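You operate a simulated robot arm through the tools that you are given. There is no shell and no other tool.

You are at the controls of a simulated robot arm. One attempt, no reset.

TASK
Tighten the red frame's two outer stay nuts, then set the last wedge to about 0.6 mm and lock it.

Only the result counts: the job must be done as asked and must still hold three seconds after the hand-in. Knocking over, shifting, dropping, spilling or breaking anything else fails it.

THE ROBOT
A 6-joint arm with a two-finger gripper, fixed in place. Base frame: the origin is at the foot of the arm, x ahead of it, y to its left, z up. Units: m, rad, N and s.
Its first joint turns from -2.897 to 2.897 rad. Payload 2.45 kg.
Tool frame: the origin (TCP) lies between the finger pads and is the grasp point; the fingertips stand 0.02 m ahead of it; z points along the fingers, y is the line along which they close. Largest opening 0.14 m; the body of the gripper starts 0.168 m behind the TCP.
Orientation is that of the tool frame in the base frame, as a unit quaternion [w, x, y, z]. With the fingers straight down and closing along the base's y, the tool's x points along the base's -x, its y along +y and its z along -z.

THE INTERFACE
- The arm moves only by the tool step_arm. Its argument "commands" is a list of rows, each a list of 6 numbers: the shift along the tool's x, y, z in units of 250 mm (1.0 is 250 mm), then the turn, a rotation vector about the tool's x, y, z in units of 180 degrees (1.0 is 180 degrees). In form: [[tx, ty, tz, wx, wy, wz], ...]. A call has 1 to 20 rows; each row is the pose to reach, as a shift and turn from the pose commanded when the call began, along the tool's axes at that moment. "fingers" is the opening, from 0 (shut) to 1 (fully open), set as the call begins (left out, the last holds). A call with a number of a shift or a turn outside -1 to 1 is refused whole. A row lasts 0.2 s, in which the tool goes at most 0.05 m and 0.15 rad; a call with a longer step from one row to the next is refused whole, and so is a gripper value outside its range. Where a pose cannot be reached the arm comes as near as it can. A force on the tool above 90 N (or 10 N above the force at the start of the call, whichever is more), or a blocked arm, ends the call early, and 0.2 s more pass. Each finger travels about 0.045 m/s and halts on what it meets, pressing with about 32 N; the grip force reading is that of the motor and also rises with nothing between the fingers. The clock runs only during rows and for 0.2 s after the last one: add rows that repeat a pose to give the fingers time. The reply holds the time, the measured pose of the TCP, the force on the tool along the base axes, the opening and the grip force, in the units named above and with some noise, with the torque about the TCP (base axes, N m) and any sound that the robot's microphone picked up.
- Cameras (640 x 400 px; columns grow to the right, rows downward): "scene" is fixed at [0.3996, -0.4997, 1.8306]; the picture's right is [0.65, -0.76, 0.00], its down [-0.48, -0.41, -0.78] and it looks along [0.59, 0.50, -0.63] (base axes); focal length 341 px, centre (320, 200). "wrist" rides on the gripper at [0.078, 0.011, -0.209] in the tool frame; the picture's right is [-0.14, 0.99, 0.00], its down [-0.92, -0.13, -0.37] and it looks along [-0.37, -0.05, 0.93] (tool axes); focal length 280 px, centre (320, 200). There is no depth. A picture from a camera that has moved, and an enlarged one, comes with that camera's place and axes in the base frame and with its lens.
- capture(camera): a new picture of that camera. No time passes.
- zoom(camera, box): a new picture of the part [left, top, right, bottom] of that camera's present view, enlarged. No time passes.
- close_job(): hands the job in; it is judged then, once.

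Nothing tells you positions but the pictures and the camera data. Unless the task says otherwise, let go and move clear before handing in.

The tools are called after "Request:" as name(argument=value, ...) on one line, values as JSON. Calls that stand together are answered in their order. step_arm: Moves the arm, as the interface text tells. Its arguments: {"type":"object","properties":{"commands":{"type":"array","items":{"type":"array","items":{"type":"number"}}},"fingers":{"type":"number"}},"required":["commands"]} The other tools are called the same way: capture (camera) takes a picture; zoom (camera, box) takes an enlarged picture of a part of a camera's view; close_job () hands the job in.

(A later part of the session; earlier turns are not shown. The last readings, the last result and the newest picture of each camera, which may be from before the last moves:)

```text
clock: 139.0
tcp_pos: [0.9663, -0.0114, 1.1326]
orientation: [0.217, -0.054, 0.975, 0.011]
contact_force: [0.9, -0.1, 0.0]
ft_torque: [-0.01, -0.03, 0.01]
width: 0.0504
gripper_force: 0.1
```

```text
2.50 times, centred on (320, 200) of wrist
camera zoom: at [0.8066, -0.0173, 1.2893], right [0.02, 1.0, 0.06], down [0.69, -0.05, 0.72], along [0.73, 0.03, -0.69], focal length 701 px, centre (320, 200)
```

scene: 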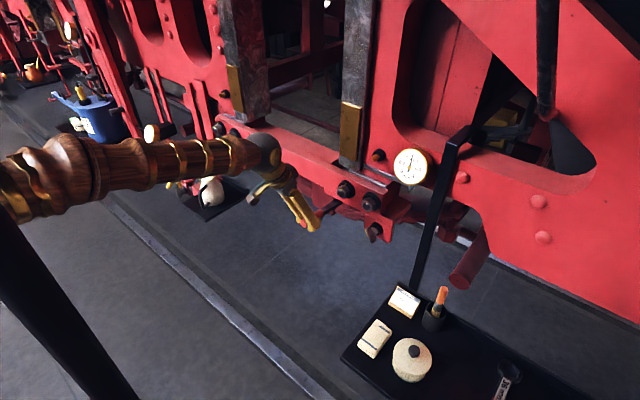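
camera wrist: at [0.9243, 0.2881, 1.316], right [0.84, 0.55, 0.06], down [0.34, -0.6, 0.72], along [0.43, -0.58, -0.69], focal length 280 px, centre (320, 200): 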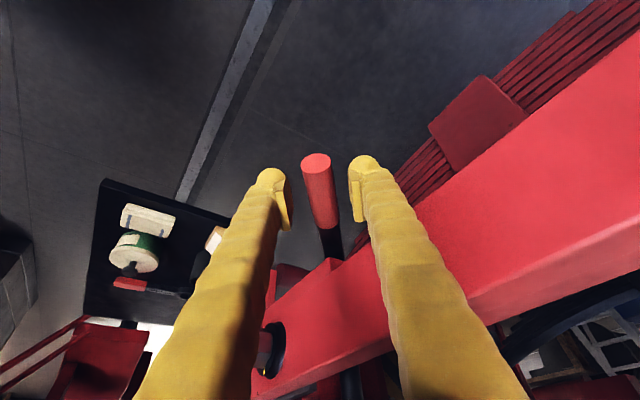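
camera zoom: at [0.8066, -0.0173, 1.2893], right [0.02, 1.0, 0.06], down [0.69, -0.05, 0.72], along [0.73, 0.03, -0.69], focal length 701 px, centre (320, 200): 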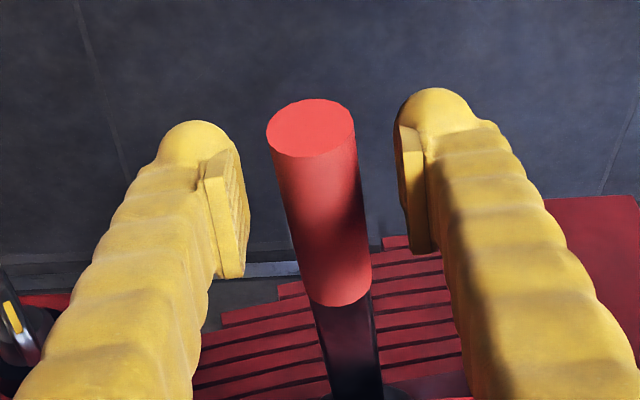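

The setting holds at 0.6 hands-off. I'll withdraw the fingers straight back along the tool axis.

Request:
step_arm(commands=[[0, 0, -0.05, 0, 0, 0], [0, 0, -0.12, 0, 0, 0], [0, 0, -0.2, 0, 0, 0], [0, 0, -0.32, 0, 0, 0], [0, 0, -0.46, 0, 0, 0], [0, 0, -0.6, 0, 0, 0]])

Request:
capture(camera="wrist")

Request:
zoom(camera="scene", box=[355, 210, 400, 250])

Request:
zoom(camera="scene", box=[380, 135, 440, 185])

```text
clock: 140.4
tcp_pos: [0.9032, -0.0182, 1.267]
orientation: [0.215, -0.054, 0.975, 0.011]
contact_force: [0.2, -0.6, -0.2]
ft_torque: [0.02, -0.03, 0.0]
width: 0.0505
gripper_force: 0.1
```

```text
taken
camera wrist: at [0.7435, -0.0241, 1.4242], right [0.02, 1.0, 0.06], down [0.69, -0.05, 0.72], along [0.72, 0.03, -0.69], focal length 280 px, centre (320, 200)
```

wrist: 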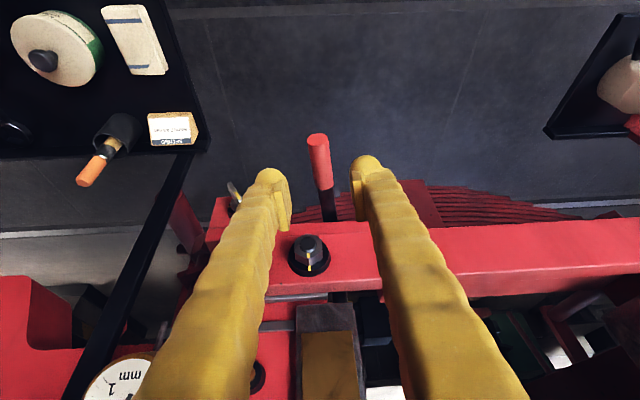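

```text
10.00 times, centred on (378, 230) of scene
camera zoom: at [0.3996, -0.4997, 1.8306], right [0.65, -0.76, 0.0], down [-0.48, -0.41, -0.78], along [0.59, 0.5, -0.63], focal length 3407 px, centre (-255, -100)
```

zoom: 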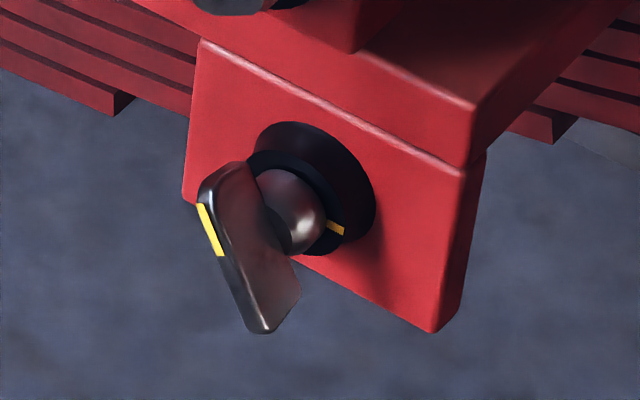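

```text
8.00 times, centred on (410, 160) of scene
camera zoom: at [0.3996, -0.4997, 1.8306], right [0.65, -0.76, 0.0], down [-0.48, -0.41, -0.78], along [0.59, 0.5, -0.63], focal length 2726 px, centre (-400, 520)
```

zoom: 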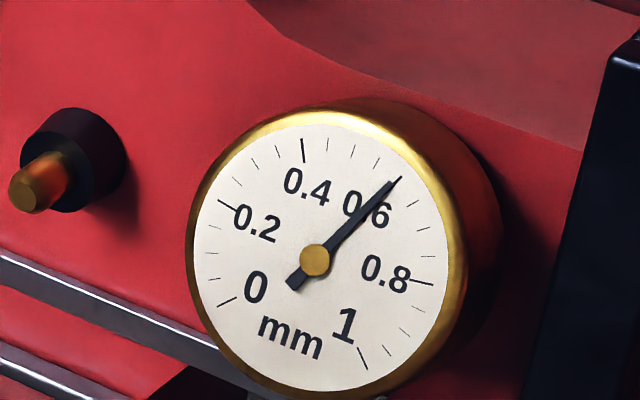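

The gauge holds at 0.6. The T-key's marked end points to about 334° and the collar mark is at about 90°, so locking is a clockwise turn of about 116°. I'll move clear and turn the hand to face the T-key with its closing direction across the wing.

Request:
step_arm(commands=[[0.09, -0.126, -0.006, 0, 0, 0], [0.18, -0.252, -0.013, 0, 0, 0], [0.27, -0.378, -0.019, 0, 0, 0], [0.36, -0.504, -0.025, 0, 0, 0], [0.45, -0.63, -0.032, 0, 0, 0], [0.532, -0.756, -0.038, 0, 0, 0]])

Request:
step_arm(commands=[[0, 0, 0, 0.0124, -0.0386, -0.012], [0, 0, 0, 0.0249, -0.0771, -0.024], [0, 0, 0, 0.0373, -0.1157, -0.036], [0, 0, 0, 0.0498, -0.1542, -0.048], [0, 0, 0, 0.0622, -0.1928, -0.0599], [0, 0, 0, 0.0747, -0.2313, -0.0719], [0, 0, 0, 0.0871, -0.2699, -0.0839], [0, 0, 0, 0.0996, -0.3084, -0.0959], [0, 0, 0, 0.112, -0.347, -0.1079], [0, 0, 0, 0.112, -0.347, -0.1079]])

Request:
capture(camera="wrist")

Request:
capture(camera="scene")

```text
clock: 141.8
tcp_pos: [0.7998, -0.2181, 1.2225]
orientation: [0.216, -0.053, 0.975, 0.011]
contact_force: [0.6, -0.9, 0.5]
ft_torque: [0.02, -0.03, 0.02]
width: 0.0506
gripper_force: 0.1
```

```text
clock: 144.0
tcp_pos: [0.7897, -0.2513, 1.2741]
orientation: [0.68, -0.163, 0.703, -0.125]
contact_force: [0.3, -0.2, -0.2]
ft_torque: [-0.01, 0.01, 0.02]
width: 0.0503
gripper_force: 0.0
out of reach, approached as far as the arm can: row 8, 9, 10
```

```text
taken
camera wrist: at [0.5787, -0.2827, 1.206], right [-0.06, 0.96, -0.27], down [-0.34, 0.23, 0.91], along [0.94, 0.14, 0.32], focal length 280 px, centre (320, 200)
```

wrist: 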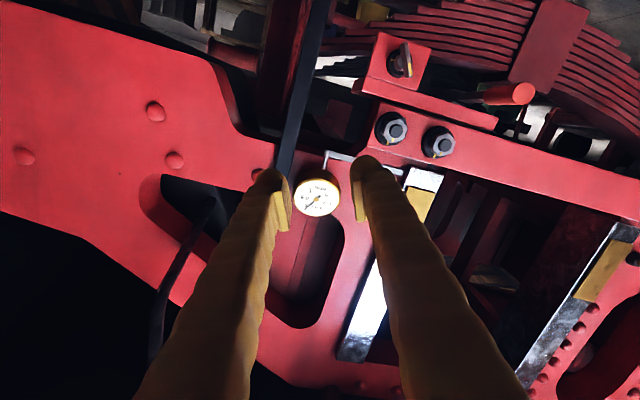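

```text
taken
```

scene: 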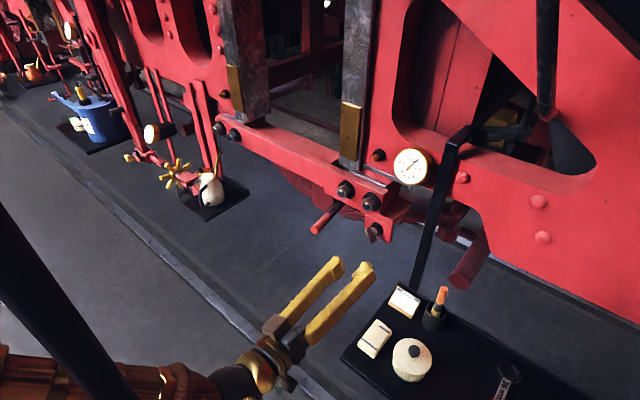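

The orientation is nearly there (within about 3°). I'll zoom on the T-key from here to measure it.

Request:
zoom(camera="wrist", box=[360, 30, 450, 100])

Request:
zoom(camera="wrist", box=[380, 40, 425, 80])

Request:
zoom(camera="wrist", box=[285, 160, 355, 225])

```text
5.71 times, centred on (405, 65) of wrist
camera zoom: at [0.5787, -0.2827, 1.206], right [-0.06, 0.96, -0.27], down [-0.34, 0.23, 0.91], along [0.94, 0.14, 0.32], focal length 1602 px, centre (-166, 971)
```

zoom: 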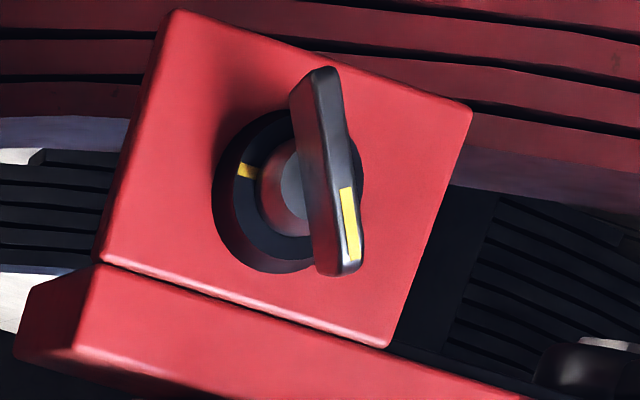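

```text
10.00 times, centred on (402, 60) of wrist
camera zoom: at [0.5787, -0.2827, 1.206], right [-0.06, 0.96, -0.27], down [-0.34, 0.23, 0.91], along [0.94, 0.14, 0.32], focal length 2804 px, centre (-505, 1600)
```

zoom: 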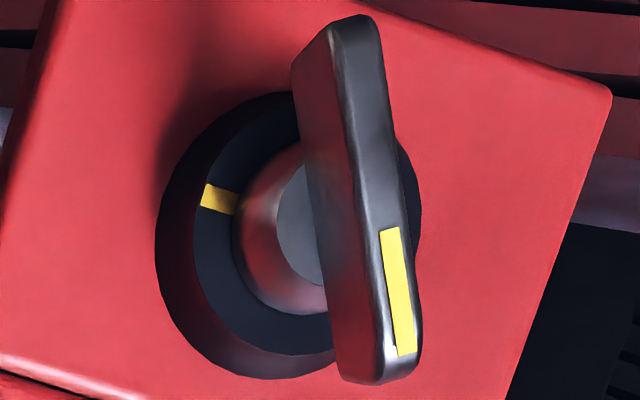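

```text
6.15 times, centred on (320, 192) of wrist
camera zoom: at [0.5787, -0.2827, 1.206], right [-0.06, 0.96, -0.27], down [-0.34, 0.23, 0.91], along [0.94, 0.14, 0.32], focal length 1726 px, centre (320, 246)
```

zoom: 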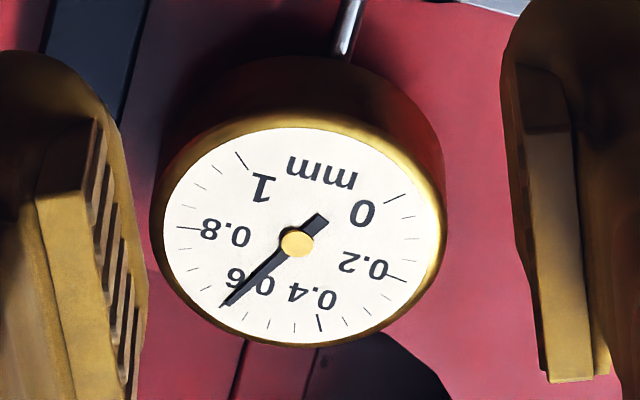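

From here the gauge also reads 0.6. The wing's marked end is at about 332° and its front edge is at about (1.056, -0.139, 1.110). The wrist limit means I should grip with the tool's x-axis toward the marked end, so I'll roll the hand about 176° the other way.

Request:
step_arm(commands=[[0.015, 0.025, 0.027, -0.0004, -0.0013, 0.0443], [0.03, 0.05, 0.055, -0.0008, -0.0026, 0.0886], [0.045, 0.076, 0.082, -0.0012, -0.004, 0.1328], [0.06, 0.1, 0.11, -0.0015, -0.0053, 0.1771], [0.077, 0.126, 0.136, -0.0019, -0.0066, 0.2214], [0.093, 0.152, 0.164, -0.0023, -0.0079, 0.2657], [0.108, 0.177, 0.19, -0.0027, -0.0092, 0.31], [0.124, 0.2, 0.218, -0.0031, -0.0105, 0.3543], [0.14, 0.228, 0.245, -0.0035, -0.0119, 0.3985], [0.155, 0.253, 0.273, -0.0039, -0.0132, 0.4428], [0.17, 0.278, 0.3, -0.0042, -0.0145, 0.4871]])

Request:
step_arm(commands=[[0, 0, 0, -0.0004, -0.0013, 0.0443], [0, 0, 0, -0.0008, -0.0026, 0.0886], [0, 0, 0, -0.0012, -0.004, 0.1328], [0, 0, 0, -0.0015, -0.0053, 0.1771], [0, 0, 0, -0.0019, -0.0066, 0.2214], [0, 0, 0, -0.0023, -0.0079, 0.2657], [0, 0, 0, -0.0027, -0.0092, 0.31], [0, 0, 0, -0.0031, -0.0105, 0.3543], [0, 0, 0, -0.0035, -0.0119, 0.3985], [0, 0, 0, -0.0039, -0.0132, 0.4428], [0, 0, 0, -0.0042, -0.0145, 0.4871]])

Request:
capture(camera="wrist")

Request:
capture(camera="scene")

```text
clock: 146.4
tcp_pos: [0.8593, -0.2015, 1.2024]
orientation: [0.59, 0.364, 0.607, 0.389]
contact_force: [-1.2, -0.2, 0.4]
ft_torque: [-0.03, 0.01, -0.02]
width: 0.0505
gripper_force: 0.0
```

```text
clock: 148.8
tcp_pos: [0.8589, -0.201, 1.2028]
orientation: [0.171, 0.687, 0.171, 0.685]
contact_force: [-0.3, 0.7, 0.3]
ft_torque: [-0.02, 0.0, -0.05]
width: 0.0505
gripper_force: 0.0
```

```text
taken
camera wrist: at [0.6506, -0.1747, 1.2775], right [0.0, -0.94, 0.34], down [-0.37, -0.32, -0.87], along [0.93, -0.13, -0.35], focal length 280 px, centre (320, 200)
```

wrist: 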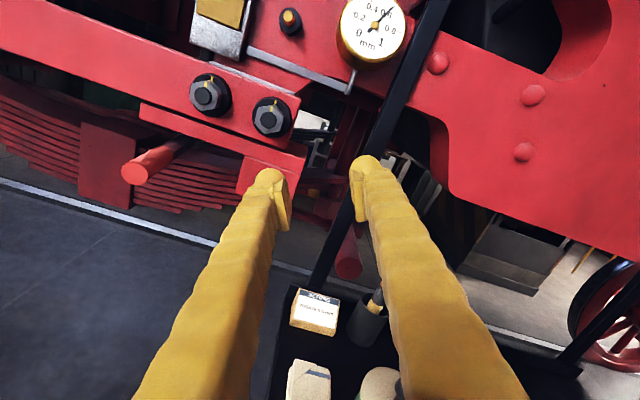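

```text
taken
```

scene: 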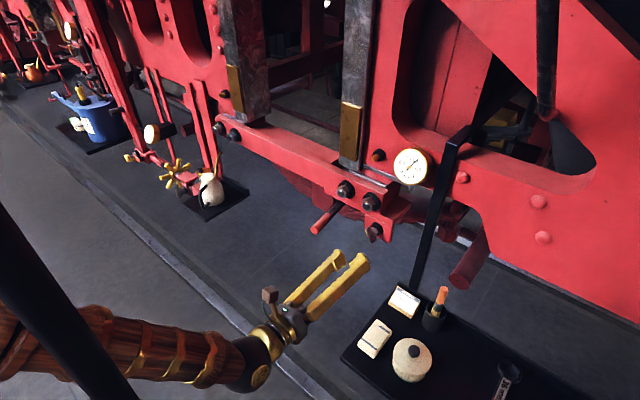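

The roll succeeded. I'll move to a pre-grip point in front of the T-key at x≈0.95.

Request:
step_arm(commands=[[-0.05, -0.09, 0.08, 0, 0, 0], [-0.1, -0.19, 0.17, 0, 0, 0], [-0.16, -0.29, 0.26, 0, 0, 0], [-0.214, -0.397, 0.36, 0, 0, 0], [-0.214, -0.397, 0.36, 0, 0, 0]], fingers=0.43)

Request:
capture(camera="wrist")

Request:
zoom(camera="wrist", box=[250, 110, 400, 230])

Request:
zoom(camera="scene", box=[310, 190, 430, 290])

```text
clock: 150.0
tcp_pos: [0.9486, -0.1418, 1.1091]
orientation: [0.167, 0.686, 0.176, 0.686]
contact_force: [0.1, 0.4, 0.3]
ft_torque: [0.01, -0.01, -0.02]
width: 0.0602
gripper_force: 0.1
```

```text
taken
camera wrist: at [0.7399, -0.1166, 1.1834], right [0.01, -0.94, 0.34], down [-0.37, -0.32, -0.87], along [0.93, -0.12, -0.35], focal length 280 px, centre (320, 200)
```

wrist: 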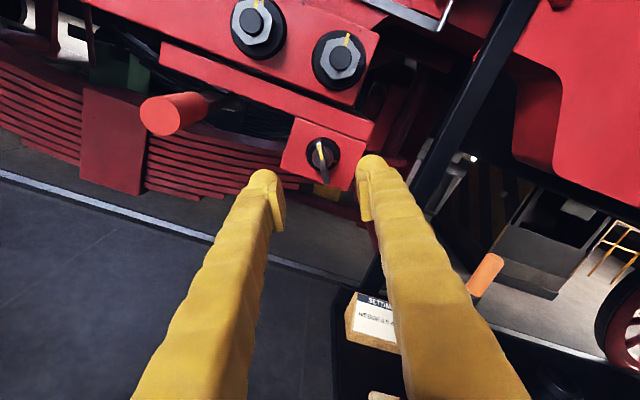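

```text
3.33 times, centred on (325, 170) of wrist
camera zoom: at [0.7399, -0.1166, 1.1834], right [0.01, -0.94, 0.34], down [-0.37, -0.32, -0.87], along [0.93, -0.12, -0.35], focal length 935 px, centre (303, 300)
```

zoom: 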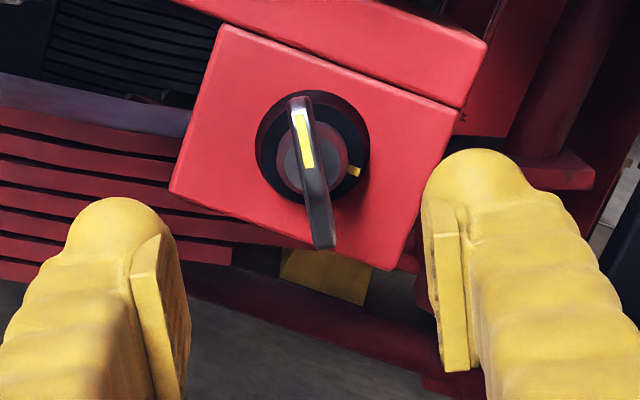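

```text
4.00 times, centred on (370, 240) of scene
camera zoom: at [0.3996, -0.4997, 1.8306], right [0.65, -0.76, 0.0], down [-0.48, -0.41, -0.78], along [0.59, 0.5, -0.63], focal length 1363 px, centre (120, 40)
```

zoom: 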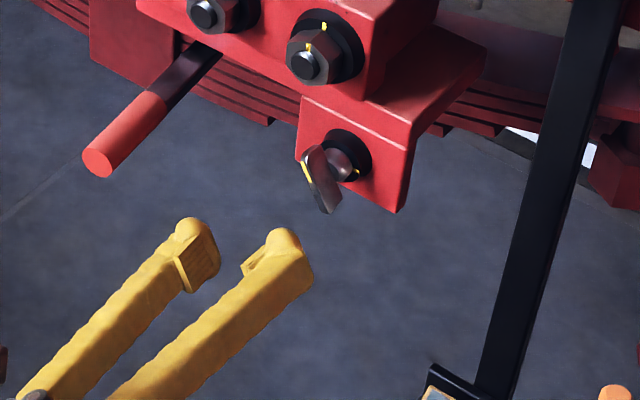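

The wing sits between the fingers, 3 mm off-centre and 2° off in angle. I'll correct those and advance 8 cm.

Request:
step_arm(commands=[[-0.002, 0.006, 0.08, 0, 0, -0.006], [-0.005, 0.012, 0.16, 0, 0, -0.012], [-0.005, 0.012, 0.24, 0, 0, -0.012], [-0.005, 0.012, 0.32, 0, 0, -0.012], [-0.005, 0.012, 0.32, 0, 0, -0.012]])

Request:
zoom(camera="wrist", box=[230, 110, 410, 260])

Request:
zoom(camera="scene", box=[330, 190, 420, 260])

```text
clock: 151.2
tcp_pos: [1.0289, -0.1501, 1.11]
orientation: [0.18, 0.683, 0.188, 0.682]
contact_force: [0.6, -0.3, -0.8]
ft_torque: [0.01, -0.04, 0.0]
width: 0.0601
gripper_force: 0.1
out of reach, approached as far as the arm can: row 1, 2, 3, 4, 5
```

```text
2.67 times, centred on (320, 185) of wrist
camera zoom: at [0.8193, -0.1228, 1.1841], right [0.01, -0.93, 0.38], down [-0.37, -0.36, -0.86], along [0.93, -0.13, -0.35], focal length 748 px, centre (320, 240)
```

zoom: 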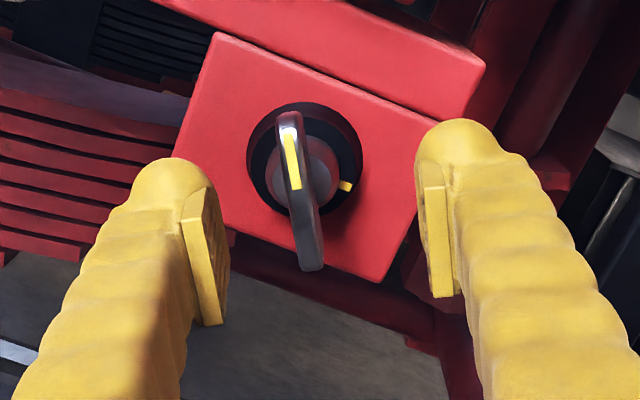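

```text
5.71 times, centred on (375, 225) of scene
camera zoom: at [0.3996, -0.4997, 1.8306], right [0.65, -0.76, 0.0], down [-0.48, -0.41, -0.78], along [0.59, 0.5, -0.63], focal length 1947 px, centre (6, 57)
```

zoom: 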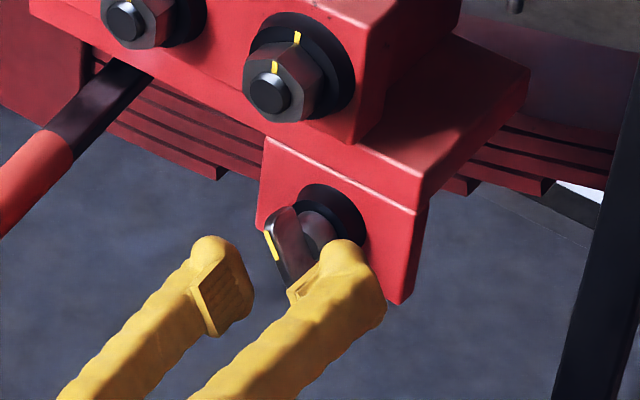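

The arm is at its sideways limit here with the hand square. The T-key axis is at (y, z) ≈ (-0.1435, 1.109), 6.6 mm further than I can reach, so I'll yaw the hand 2.5° to regain reach and centre it.

Request:
step_arm(commands=[[0.003, -0.008, 0, 0.004, 0.0023, 0], [0.006, -0.016, 0, 0.008, 0.0047, 0], [0.0098, -0.0248, 0, 0.012, 0.007, 0], [0.0098, -0.0248, 0, 0.012, 0.007, 0]])

Request:
zoom(camera="wrist", box=[230, 110, 410, 260])

```text
clock: 152.2
tcp_pos: [1.0281, -0.1428, 1.1096]
orientation: [0.169, 0.68, 0.198, 0.686]
contact_force: [0.2, -0.3, -0.4]
ft_torque: [-0.03, -0.04, 0.01]
width: 0.0604
gripper_force: 0.0
```

```text
2.67 times, centred on (320, 185) of wrist
camera zoom: at [0.8183, -0.1224, 1.1826], right [0.04, -0.92, 0.38], down [-0.36, -0.37, -0.86], along [0.93, -0.1, -0.34], focal length 748 px, centre (320, 240)
```

zoom: 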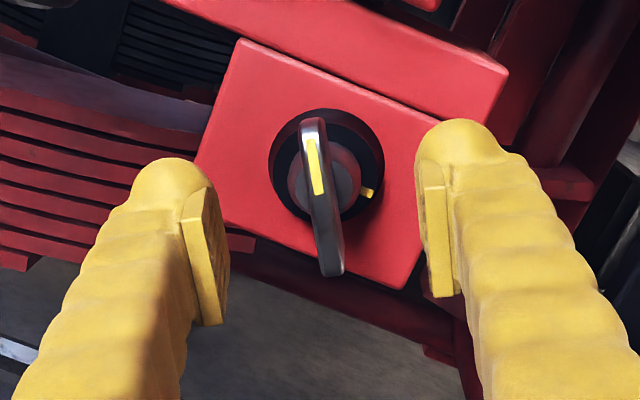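

Centred now, with no reach warning. I'll advance 33 mm so the pads straddle the wing.

Request:
step_arm(commands=[[-0.0009, 0.0016, 0.044, 0, 0, 0], [-0.0018, 0.0033, 0.088, 0, 0, 0], [-0.0026, 0.0049, 0.132, 0, 0, 0], [-0.0026, 0.0049, 0.132, 0, 0, 0]])

Request:
zoom(camera="wrist", box=[230, 110, 410, 260])

Request:
zoom(camera="scene", box=[340, 200, 410, 255])

```text
clock: 153.2
tcp_pos: [1.0619, -0.1439, 1.1086]
orientation: [0.169, 0.679, 0.199, 0.686]
contact_force: [-0.5, 0.6, 0.2]
ft_torque: [0.0, -0.05, 0.02]
width: 0.0601
gripper_force: 0.0
```

```text
2.67 times, centred on (320, 185) of wrist
camera zoom: at [0.8515, -0.1228, 1.1824], right [0.04, -0.92, 0.38], down [-0.36, -0.37, -0.86], along [0.93, -0.1, -0.34], focal length 748 px, centre (320, 240)
```

zoom: 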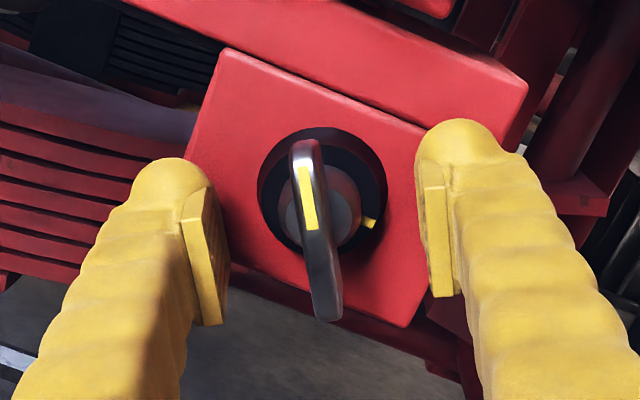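

```text
7.27 times, centred on (375, 228) of scene
camera zoom: at [0.3996, -0.4997, 1.8306], right [0.65, -0.76, 0.0], down [-0.48, -0.41, -0.78], along [0.59, 0.5, -0.63], focal length 2478 px, centre (-80, 0)
```

zoom: 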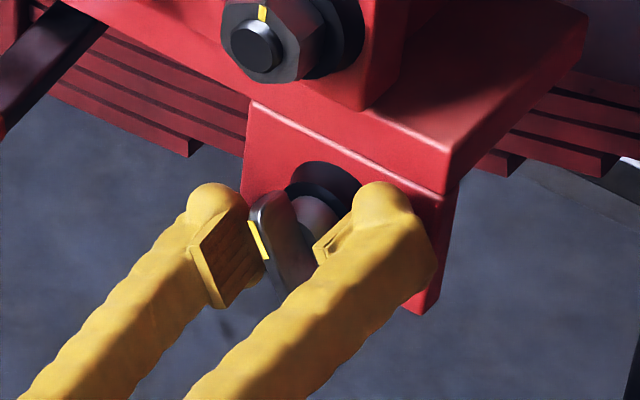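

The wing is centred between the pads. I'll go 5 mm deeper and close on it.

Request:
step_arm(commands=[[-0.0004, 0.0007, 0.02, 0, 0, 0], [-0.0004, 0.0007, 0.02, 0, 0, 0]])

Request:
step_arm(commands=[[0, 0, 0, 0, 0, 0], [0, 0, 0, 0, 0, 0], [0, 0, 0, 0, 0, 0], [0, 0, 0, 0, 0, 0], [0, 0, 0, 0, 0, 0]], fingers=0.0)

Request:
zoom(camera="wrist", box=[230, 110, 410, 260])

Request:
zoom(camera="scene", box=[340, 130, 440, 255])

```text
clock: 153.8
tcp_pos: [1.0672, -0.1428, 1.1095]
orientation: [0.169, 0.679, 0.199, 0.686]
contact_force: [-0.1, 0.2, 0.3]
ft_torque: [-0.02, 0.01, 0.0]
width: 0.0601
gripper_force: 0.1
```

```text
clock: 155.0
tcp_pos: [1.0652, -0.1448, 1.1093]
orientation: [0.168, 0.68, 0.199, 0.686]
contact_force: [-34.0, -12.4, 6.3]
ft_torque: [0.16, 0.66, 0.88]
width: 0.0351
gripper_force: 45.1
```

```text
2.67 times, centred on (320, 185) of wrist
camera zoom: at [0.8556, -0.1233, 1.1831], right [0.04, -0.92, 0.38], down [-0.36, -0.37, -0.86], along [0.93, -0.1, -0.34], focal length 748 px, centre (320, 240)
```

zoom: 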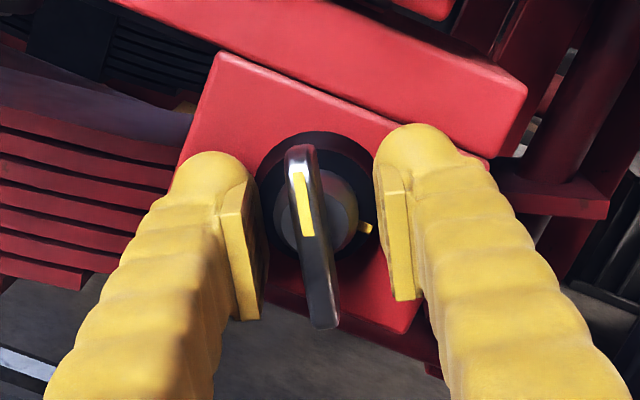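

```text
3.20 times, centred on (390, 192) of scene
camera zoom: at [0.3996, -0.4997, 1.8306], right [0.65, -0.76, 0.0], down [-0.48, -0.41, -0.78], along [0.59, 0.5, -0.63], focal length 1090 px, centre (96, 224)
```

zoom: 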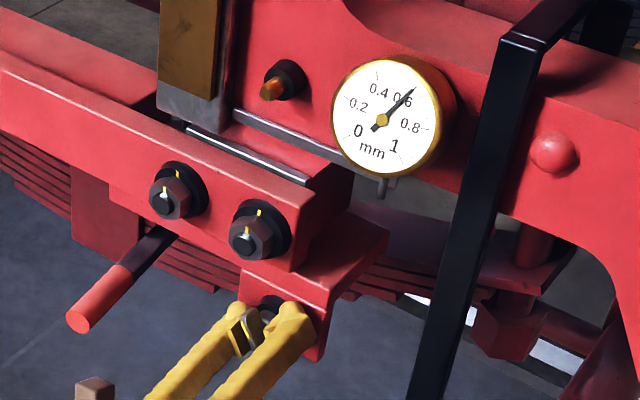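

The fingertips met the T-key's hub instead of the wing (35 mm width, 34 N push-back). I'll open again and back off before gripping.

Request:
step_arm(commands=[[0, 0, 0, 0, 0, 0], [0, 0, 0, 0, 0, 0], [0, 0, 0, 0, 0, 0]], fingers=0.43)

Request:
step_arm(commands=[[0.0006, -0.001, -0.028, 0, 0, 0], [0.0012, -0.002, -0.056, 0, 0, 0], [0.0012, -0.002, -0.056, 0, 0, 0]])

Request:
zoom(camera="wrist", box=[230, 110, 410, 260])

Request:
zoom(camera="scene", box=[355, 205, 405, 250])

Request:
zoom(camera="scene", box=[380, 135, 440, 185])

```text
clock: 155.8
tcp_pos: [1.0663, -0.1439, 1.1097]
orientation: [0.169, 0.679, 0.198, 0.686]
contact_force: [-50.4, -33.6, 12.7]
ft_torque: [-0.12, 0.35, 0.41]
width: 0.0366
gripper_force: 0.1
```

```text
clock: 156.6
tcp_pos: [1.0526, -0.1419, 1.1098]
orientation: [0.169, 0.679, 0.201, 0.686]
contact_force: [-0.9, -0.1, -0.4]
ft_torque: [-0.02, 0.0, 0.02]
width: 0.0605
gripper_force: 0.0
```

```text
2.67 times, centred on (320, 185) of wrist
camera zoom: at [0.8421, -0.1222, 1.1829], right [0.04, -0.92, 0.38], down [-0.35, -0.37, -0.86], along [0.93, -0.1, -0.34], focal length 748 px, centre (320, 240)
```

zoom: 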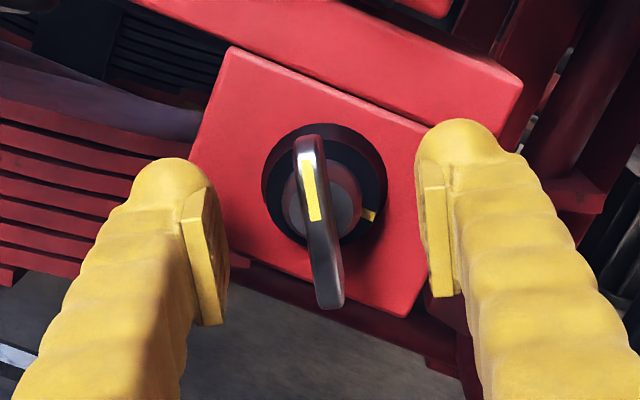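

```text
8.89 times, centred on (380, 228) of scene
camera zoom: at [0.3996, -0.4997, 1.8306], right [0.65, -0.76, 0.0], down [-0.48, -0.41, -0.78], along [0.59, 0.5, -0.63], focal length 3029 px, centre (-213, -44)
```

zoom: 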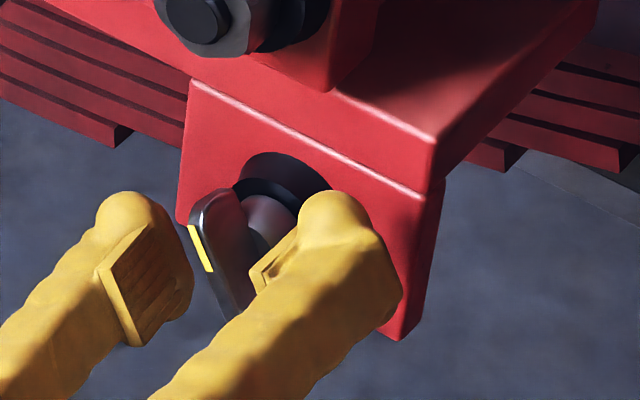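

```text
8.00 times, centred on (410, 160) of scene
camera zoom: at [0.3996, -0.4997, 1.8306], right [0.65, -0.76, 0.0], down [-0.48, -0.41, -0.78], along [0.59, 0.5, -0.63], focal length 2726 px, centre (-400, 520)
```

zoom: 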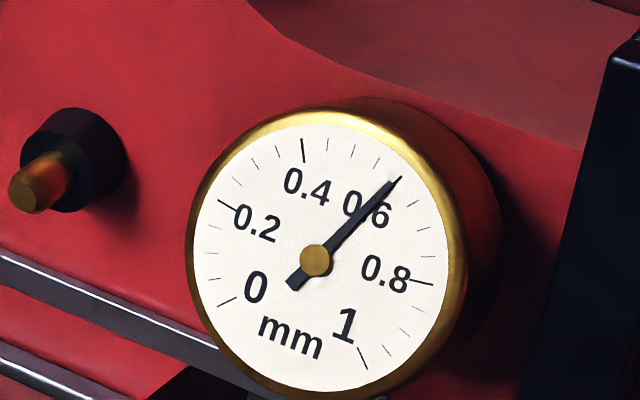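

Nothing changed: gauge at 0.6, T-key unmoved. I'll back off 3 mm more so only the tips hold the wing, and close again.

Request:
step_arm(commands=[[0.0002, -0.0004, -0.012, 0, 0, 0], [0.0002, -0.0004, -0.012, 0, 0, 0]])

Request:
step_arm(commands=[[0, 0, 0, 0, 0, 0], [0, 0, 0, 0, 0, 0], [0, 0, 0, 0, 0, 0]], fingers=0.2)

Request:
zoom(camera="wrist", box=[230, 110, 410, 260])

```text
clock: 157.2
tcp_pos: [1.0497, -0.1435, 1.1086]
orientation: [0.168, 0.68, 0.199, 0.686]
contact_force: [-0.2, 0.1, 0.0]
ft_torque: [0.02, -0.01, 0.04]
width: 0.0602
gripper_force: 0.1
```

```text
clock: 158.0
tcp_pos: [1.0496, -0.144, 1.1108]
orientation: [0.168, 0.68, 0.199, 0.686]
contact_force: [-0.3, 0.6, 0.2]
ft_torque: [0.0, -0.03, 0.03]
width: 0.0282
gripper_force: 0.1
```

```text
2.67 times, centred on (320, 185) of wrist
camera zoom: at [0.839, -0.1226, 1.183], right [0.04, -0.92, 0.38], down [-0.35, -0.37, -0.86], along [0.93, -0.1, -0.34], focal length 748 px, centre (320, 240)
```

zoom: 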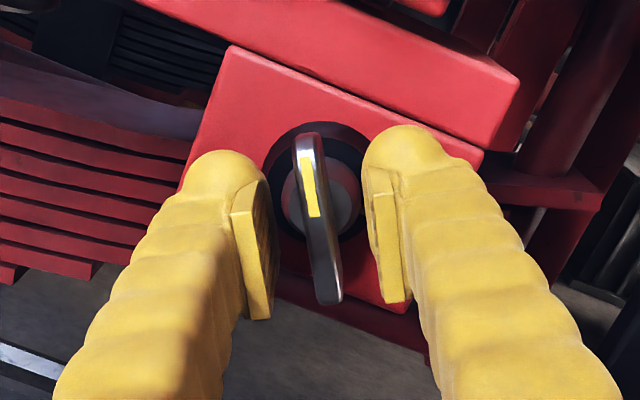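

At 28 mm there's no contact with the hub. I'll close the rest of the way onto the wing.

Request:
step_arm(commands=[[0, 0, 0, 0, 0, 0], [0, 0, 0, 0, 0, 0], [0, 0, 0, 0, 0, 0]], fingers=0.0)

Request:
zoom(camera="wrist", box=[230, 110, 410, 260])

Request:
zoom(camera="scene", box=[355, 205, 405, 250])

```text
clock: 158.7
tcp_pos: [1.0441, -0.1439, 1.1089]
orientation: [0.168, 0.68, 0.2, 0.685]
contact_force: [-62.5, 16.8, 4.6]
ft_torque: [-0.03, -0.75, -0.56]
width: 0.0074
gripper_force: 28.9
stopped in row 3: the force on the tool passed its limit at 100 N (the readings are from after the stop); the commanded pose is now the measured one
```

```text
2.67 times, centred on (320, 185) of wrist
camera zoom: at [0.8351, -0.1232, 1.183], right [0.04, -0.92, 0.38], down [-0.36, -0.37, -0.86], along [0.93, -0.1, -0.35], focal length 748 px, centre (320, 240)
```

zoom: 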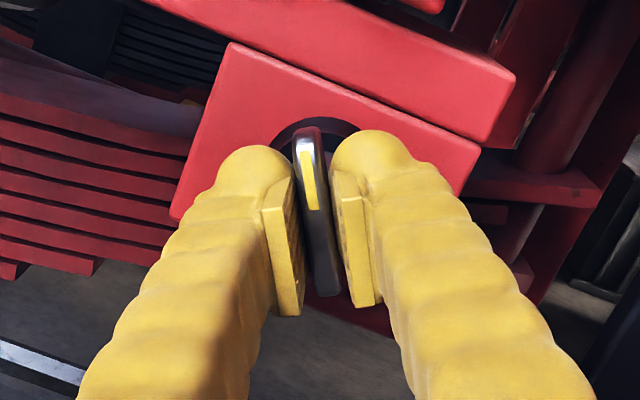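

```text
8.89 times, centred on (380, 228) of scene
camera zoom: at [0.3996, -0.4997, 1.8306], right [0.65, -0.76, 0.0], down [-0.48, -0.41, -0.78], along [0.59, 0.5, -0.63], focal length 3029 px, centre (-213, -44)
```

zoom: 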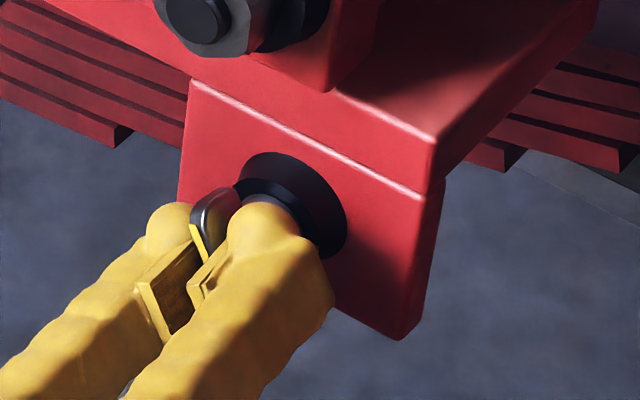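

The rounded hub pushed the tips back as they closed (100 N limit). I'll open slightly, back off 6 mm, and grip just the front of the wing.

Request:
step_arm(commands=[[0, 0, 0, 0, 0, 0], [0, 0, 0, 0, 0, 0]], fingers=0.2)

Request:
step_arm(commands=[[0.0002, -0.0004, -0.012, 0, 0, 0], [0.0004, -0.0008, -0.022, 0, 0, 0], [0.0004, -0.0008, -0.022, 0, 0, 0]])

Request:
zoom(camera="wrist", box=[230, 110, 410, 260])

Request:
zoom(camera="scene", box=[380, 135, 440, 185])

```text
clock: 159.2
tcp_pos: [1.0468, -0.1456, 1.1081]
orientation: [0.169, 0.681, 0.198, 0.685]
contact_force: [0.1, 0.7, 0.7]
ft_torque: [-0.01, 0.03, 0.03]
width: 0.0278
gripper_force: 0.1
stopped in row 2: the force on the tool passed its limit at 92 N (the readings are from after the stop); the commanded pose is now the measured one
```

```text
clock: 159.9
tcp_pos: [1.0398, -0.1451, 1.1083]
orientation: [0.168, 0.68, 0.199, 0.685]
contact_force: [-0.2, -0.7, 0.2]
ft_torque: [0.0, 0.02, 0.01]
width: 0.028
gripper_force: 0.1
```

```text
2.67 times, centred on (320, 185) of wrist
camera zoom: at [0.8302, -0.1243, 1.1821], right [0.04, -0.92, 0.38], down [-0.36, -0.37, -0.86], along [0.93, -0.1, -0.35], focal length 748 px, centre (320, 240)
```

zoom: 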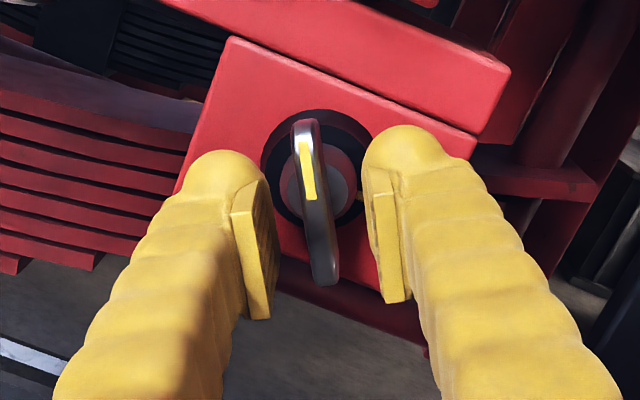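

```text
8.00 times, centred on (410, 160) of scene
camera zoom: at [0.3996, -0.4997, 1.8306], right [0.65, -0.76, 0.0], down [-0.48, -0.41, -0.78], along [0.59, 0.5, -0.63], focal length 2726 px, centre (-400, 520)
```

zoom: 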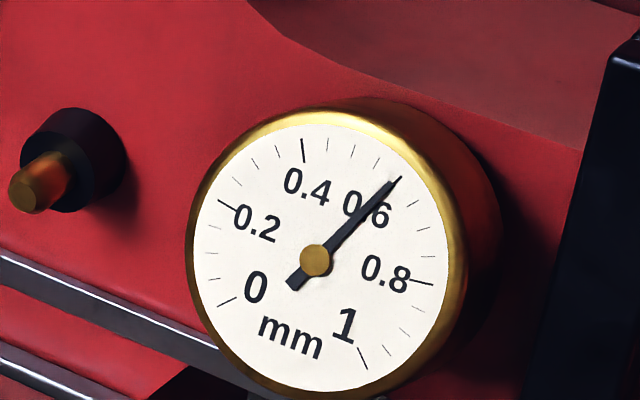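

The gauge is still at 0.6. I'll go 2 mm forward (tips at about 1.062, just short of the hub) and close on the wing's front.

Request:
step_arm(commands=[[0, 0.0003, 0.006, 0, 0, 0], [0, 0.0003, 0.006, 0, 0, 0]], fingers=0.1)

Request:
step_arm(commands=[[0, 0, 0, 0, 0, 0]], fingers=0.03)

Request:
zoom(camera="wrist", box=[230, 110, 410, 260])

```text
clock: 160.6
tcp_pos: [1.0421, -0.1453, 1.1086]
orientation: [0.169, 0.681, 0.198, 0.685]
contact_force: [0.6, 0.2, 0.1]
ft_torque: [-0.01, 0.01, -0.02]
width: 0.0141
gripper_force: 0.1
```

```text
clock: 160.9
tcp_pos: [1.0428, -0.1436, 1.1088]
orientation: [0.169, 0.681, 0.2, 0.684]
contact_force: [1.4, 9.0, -4.2]
ft_torque: [-0.03, 0.05, 0.11]
width: 0.0076
gripper_force: 18.7
```

```text
2.67 times, centred on (320, 185) of wrist
camera zoom: at [0.8318, -0.1238, 1.1821], right [0.04, -0.92, 0.38], down [-0.36, -0.37, -0.86], along [0.93, -0.1, -0.35], focal length 748 px, centre (320, 240)
```

zoom: 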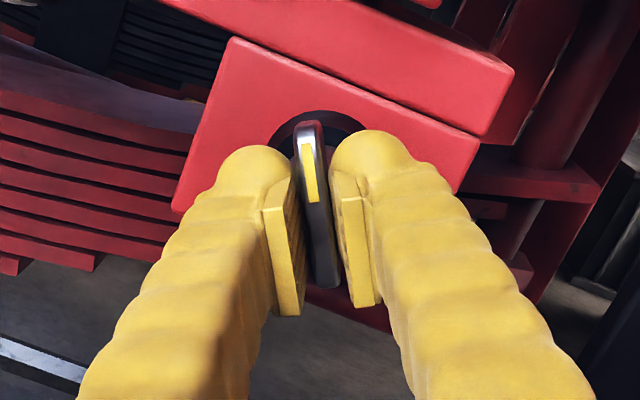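

The wing is gripped (7.6 mm) with no push-back. I'll close fully, then start turning clockwise with a 6° trial.

Request:
step_arm(commands=[[0, 0, 0, 0, 0, 0], [0, 0, 0, 0, 0, 0]], fingers=0.0)

```text
clock: 161.6
tcp_pos: [1.0402, -0.1442, 1.1072]
orientation: [0.169, 0.68, 0.199, 0.685]
contact_force: [2.8, 18.5, -6.6]
ft_torque: [-0.09, 0.06, 0.13]
width: 0.0066
gripper_force: 34.9
```

There's about 20 N sideways load, so I'll shift 1 mm to centre it and then turn 6° clockwise.

Request:
step_arm(commands=[[0, -0.004, 0, 0, 0, 0], [0, -0.004, 0, 0, 0, 0.0167], [0, -0.004, 0, 0, 0, 0.0333], [0, -0.004, 0, 0, 0, 0.0333]])

Request:
zoom(camera="wrist", box=[230, 110, 410, 260])

Request:
zoom(camera="scene", box=[355, 205, 405, 250])

```text
clock: 162.6
tcp_pos: [1.0415, -0.1429, 1.1077]
orientation: [0.132, 0.69, 0.163, 0.693]
contact_force: [8.4, 10.6, -4.9]
ft_torque: [-0.07, 0.03, 0.08]
width: 0.0068
gripper_force: 34.8
```

```text
2.67 times, centred on (320, 185) of wrist
camera zoom: at [0.832, -0.131, 1.1845], right [0.04, -0.96, 0.28], down [-0.36, -0.28, -0.89], along [0.93, -0.06, -0.36], focal length 748 px, centre (320, 240)
```

zoom: 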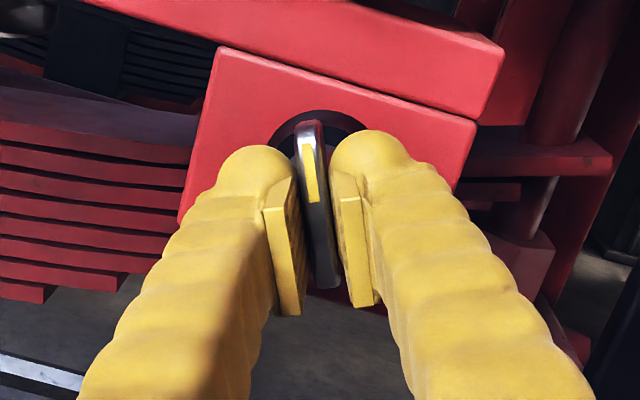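

```text
8.89 times, centred on (380, 228) of scene
camera zoom: at [0.3996, -0.4997, 1.8306], right [0.65, -0.76, 0.0], down [-0.48, -0.41, -0.78], along [0.59, 0.5, -0.63], focal length 3029 px, centre (-213, -44)
```

zoom: 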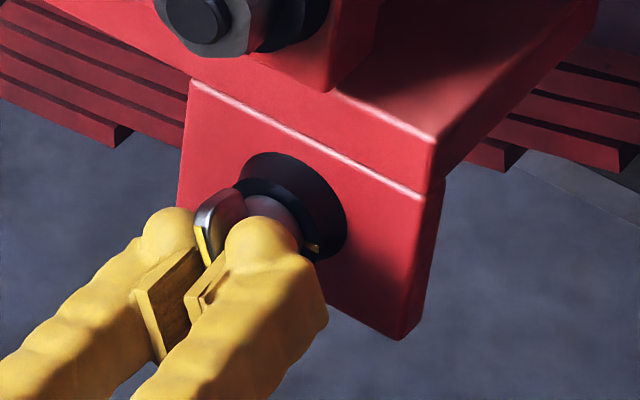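

The T-key turns with the hand easily. I'll continue 36° clockwise.

Request:
step_arm(commands=[[0, -0.002, 0, 0, 0, 0.0333], [0, -0.002, 0, 0, 0, 0.0667], [0, -0.002, 0, 0, 0, 0.1], [0, -0.002, 0, 0, 0, 0.1333], [0, -0.002, 0, 0, 0, 0.1667], [0, -0.002, 0, 0, 0, 0.2]])

Request:
zoom(camera="wrist", box=[230, 110, 410, 260])

Request:
zoom(camera="scene", box=[355, 205, 405, 250])

Request:
zoom(camera="scene", box=[380, 135, 440, 185])

```text
clock: 163.9
tcp_pos: [1.0407, -0.1415, 1.1067]
orientation: [-0.09, 0.707, -0.058, 0.7]
contact_force: [2.0, 40.4, -2.9]
ft_torque: [-0.15, -0.2, 0.33]
width: 0.007
gripper_force: 34.8
```

```text
2.67 times, centred on (320, 185) of wrist
camera zoom: at [0.8341, -0.178, 1.1829], right [0.04, -0.94, -0.34], down [-0.39, 0.3, -0.87], along [0.92, 0.17, -0.35], focal length 748 px, centre (320, 240)
```

zoom: 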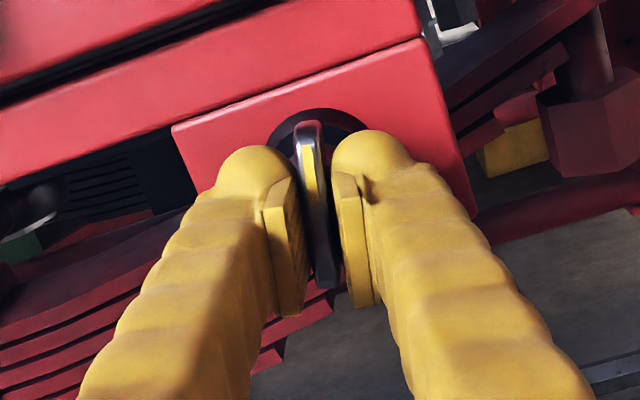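

```text
8.89 times, centred on (380, 228) of scene
camera zoom: at [0.3996, -0.4997, 1.8306], right [0.65, -0.76, 0.0], down [-0.48, -0.41, -0.78], along [0.59, 0.5, -0.63], focal length 3029 px, centre (-213, -44)
```

zoom: 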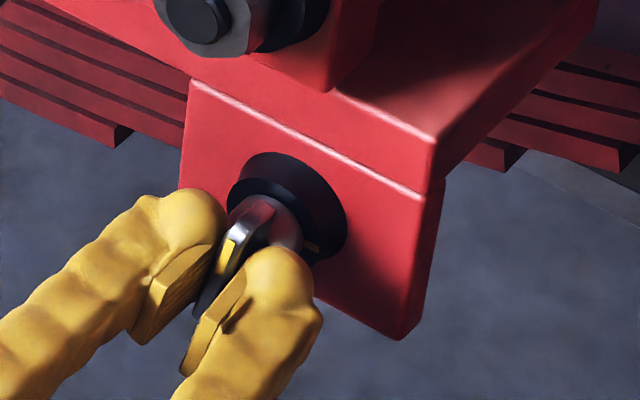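

```text
8.00 times, centred on (410, 160) of scene
camera zoom: at [0.3996, -0.4997, 1.8306], right [0.65, -0.76, 0.0], down [-0.48, -0.41, -0.78], along [0.59, 0.5, -0.63], focal length 2726 px, centre (-400, 520)
```

zoom: 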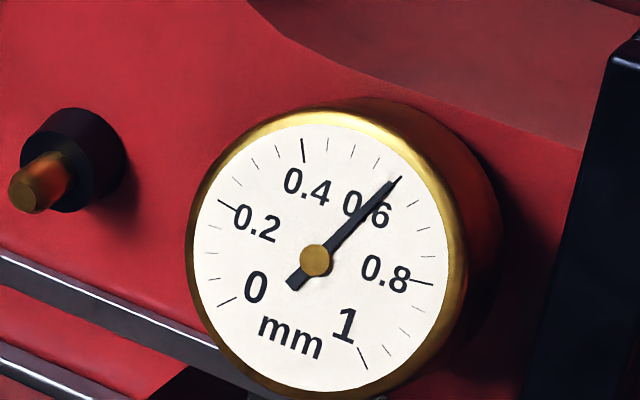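

The gauge is unaffected. There's 40 N of sideways force, so I'll shift about 1.3 mm toward +y and continue in 6° steps.

Request:
step_arm(commands=[[0, -0.006, 0, 0, 0, 0], [0, -0.006, 0, 0, 0, 0.0333], [0, -0.006, 0, 0, 0, 0.0667], [0, -0.006, 0, 0, 0, 0.1], [0, -0.006, 0, 0, 0, 0.1]])

Request:
zoom(camera="wrist", box=[230, 110, 410, 260])

Request:
zoom(camera="scene", box=[355, 205, 405, 250])

```text
clock: 165.2
tcp_pos: [1.0413, -0.1412, 1.1085]
orientation: [-0.196, 0.689, -0.168, 0.677]
contact_force: [-0.1, 45.3, 2.0]
ft_torque: [-0.12, 0.1, 0.46]
width: 0.0071
gripper_force: 35.4
```

```text
2.67 times, centred on (320, 185) of wrist
camera zoom: at [0.8349, -0.1987, 1.1717], right [0.03, -0.79, -0.61], down [-0.4, 0.55, -0.73], along [0.92, 0.27, -0.3], focal length 748 px, centre (320, 240)
```

zoom: 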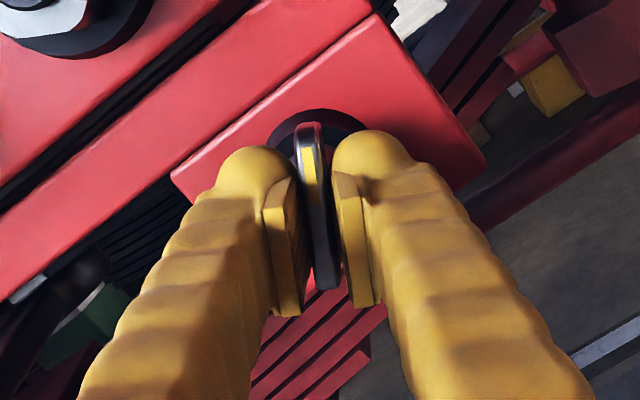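

```text
8.89 times, centred on (380, 228) of scene
camera zoom: at [0.3996, -0.4997, 1.8306], right [0.65, -0.76, 0.0], down [-0.48, -0.41, -0.78], along [0.59, 0.5, -0.63], focal length 3029 px, centre (-213, -44)
```

zoom: 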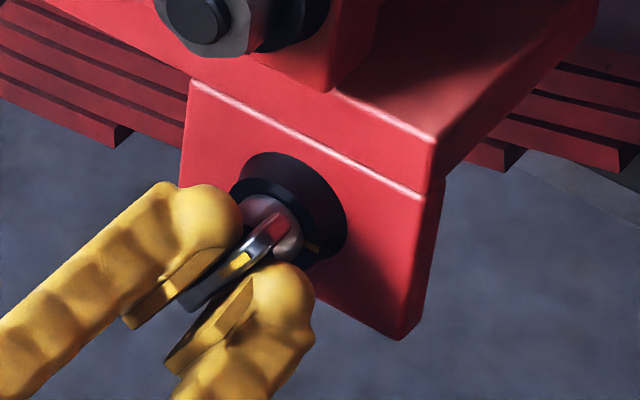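

The hand is being pulled 45 N toward +y, so the T-key axis is about 3 mm further that way. I'll re-centre and continue 30°.

Request:
step_arm(commands=[[-0.003, -0.0052, 0, 0, 0, 0], [-0.006, -0.0104, 0, 0, 0, 0], [-0.006, -0.0104, 0, 0, 0, 0.0333], [-0.006, -0.0104, 0, 0, 0, 0.0667], [-0.006, -0.0104, 0, 0, 0, 0.0667]])

Request:
zoom(camera="wrist", box=[230, 110, 410, 260])

Request:
zoom(camera="scene", box=[355, 205, 405, 250])

```text
clock: 166.3
tcp_pos: [1.0411, -0.1393, 1.1087]
orientation: [-0.265, 0.667, -0.239, 0.654]
contact_force: [9.5, 1.1, 13.1]
ft_torque: [-0.06, -0.17, -0.02]
width: 0.0068
gripper_force: 35.0
```

```text
2.67 times, centred on (320, 185) of wrist
camera zoom: at [0.8349, -0.2095, 1.1605], right [0.02, -0.64, -0.76], down [-0.4, 0.69, -0.6], along [0.92, 0.32, -0.24], focal length 748 px, centre (320, 240)
```

zoom: 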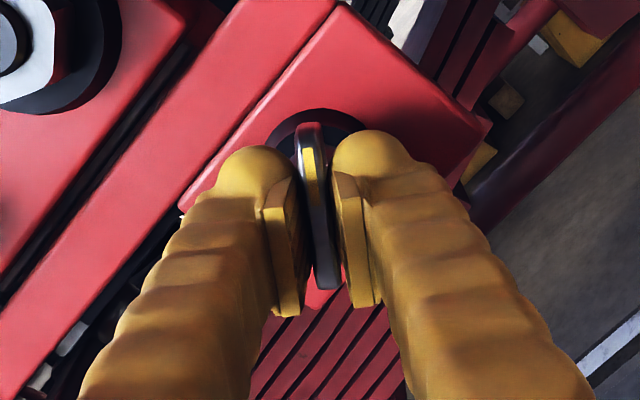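

```text
8.89 times, centred on (380, 228) of scene
camera zoom: at [0.3996, -0.4997, 1.8306], right [0.65, -0.76, 0.0], down [-0.48, -0.41, -0.78], along [0.59, 0.5, -0.63], focal length 3029 px, centre (-213, -44)
```

zoom: 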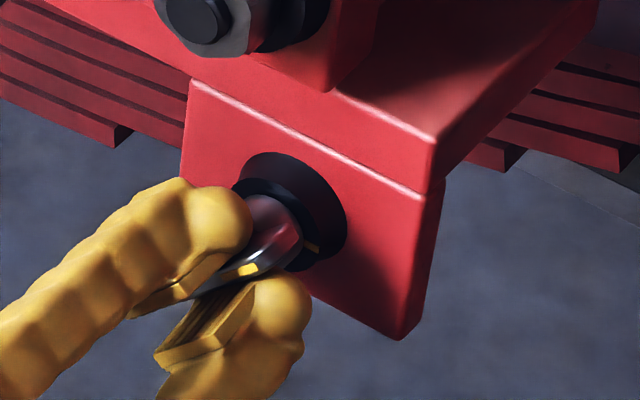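

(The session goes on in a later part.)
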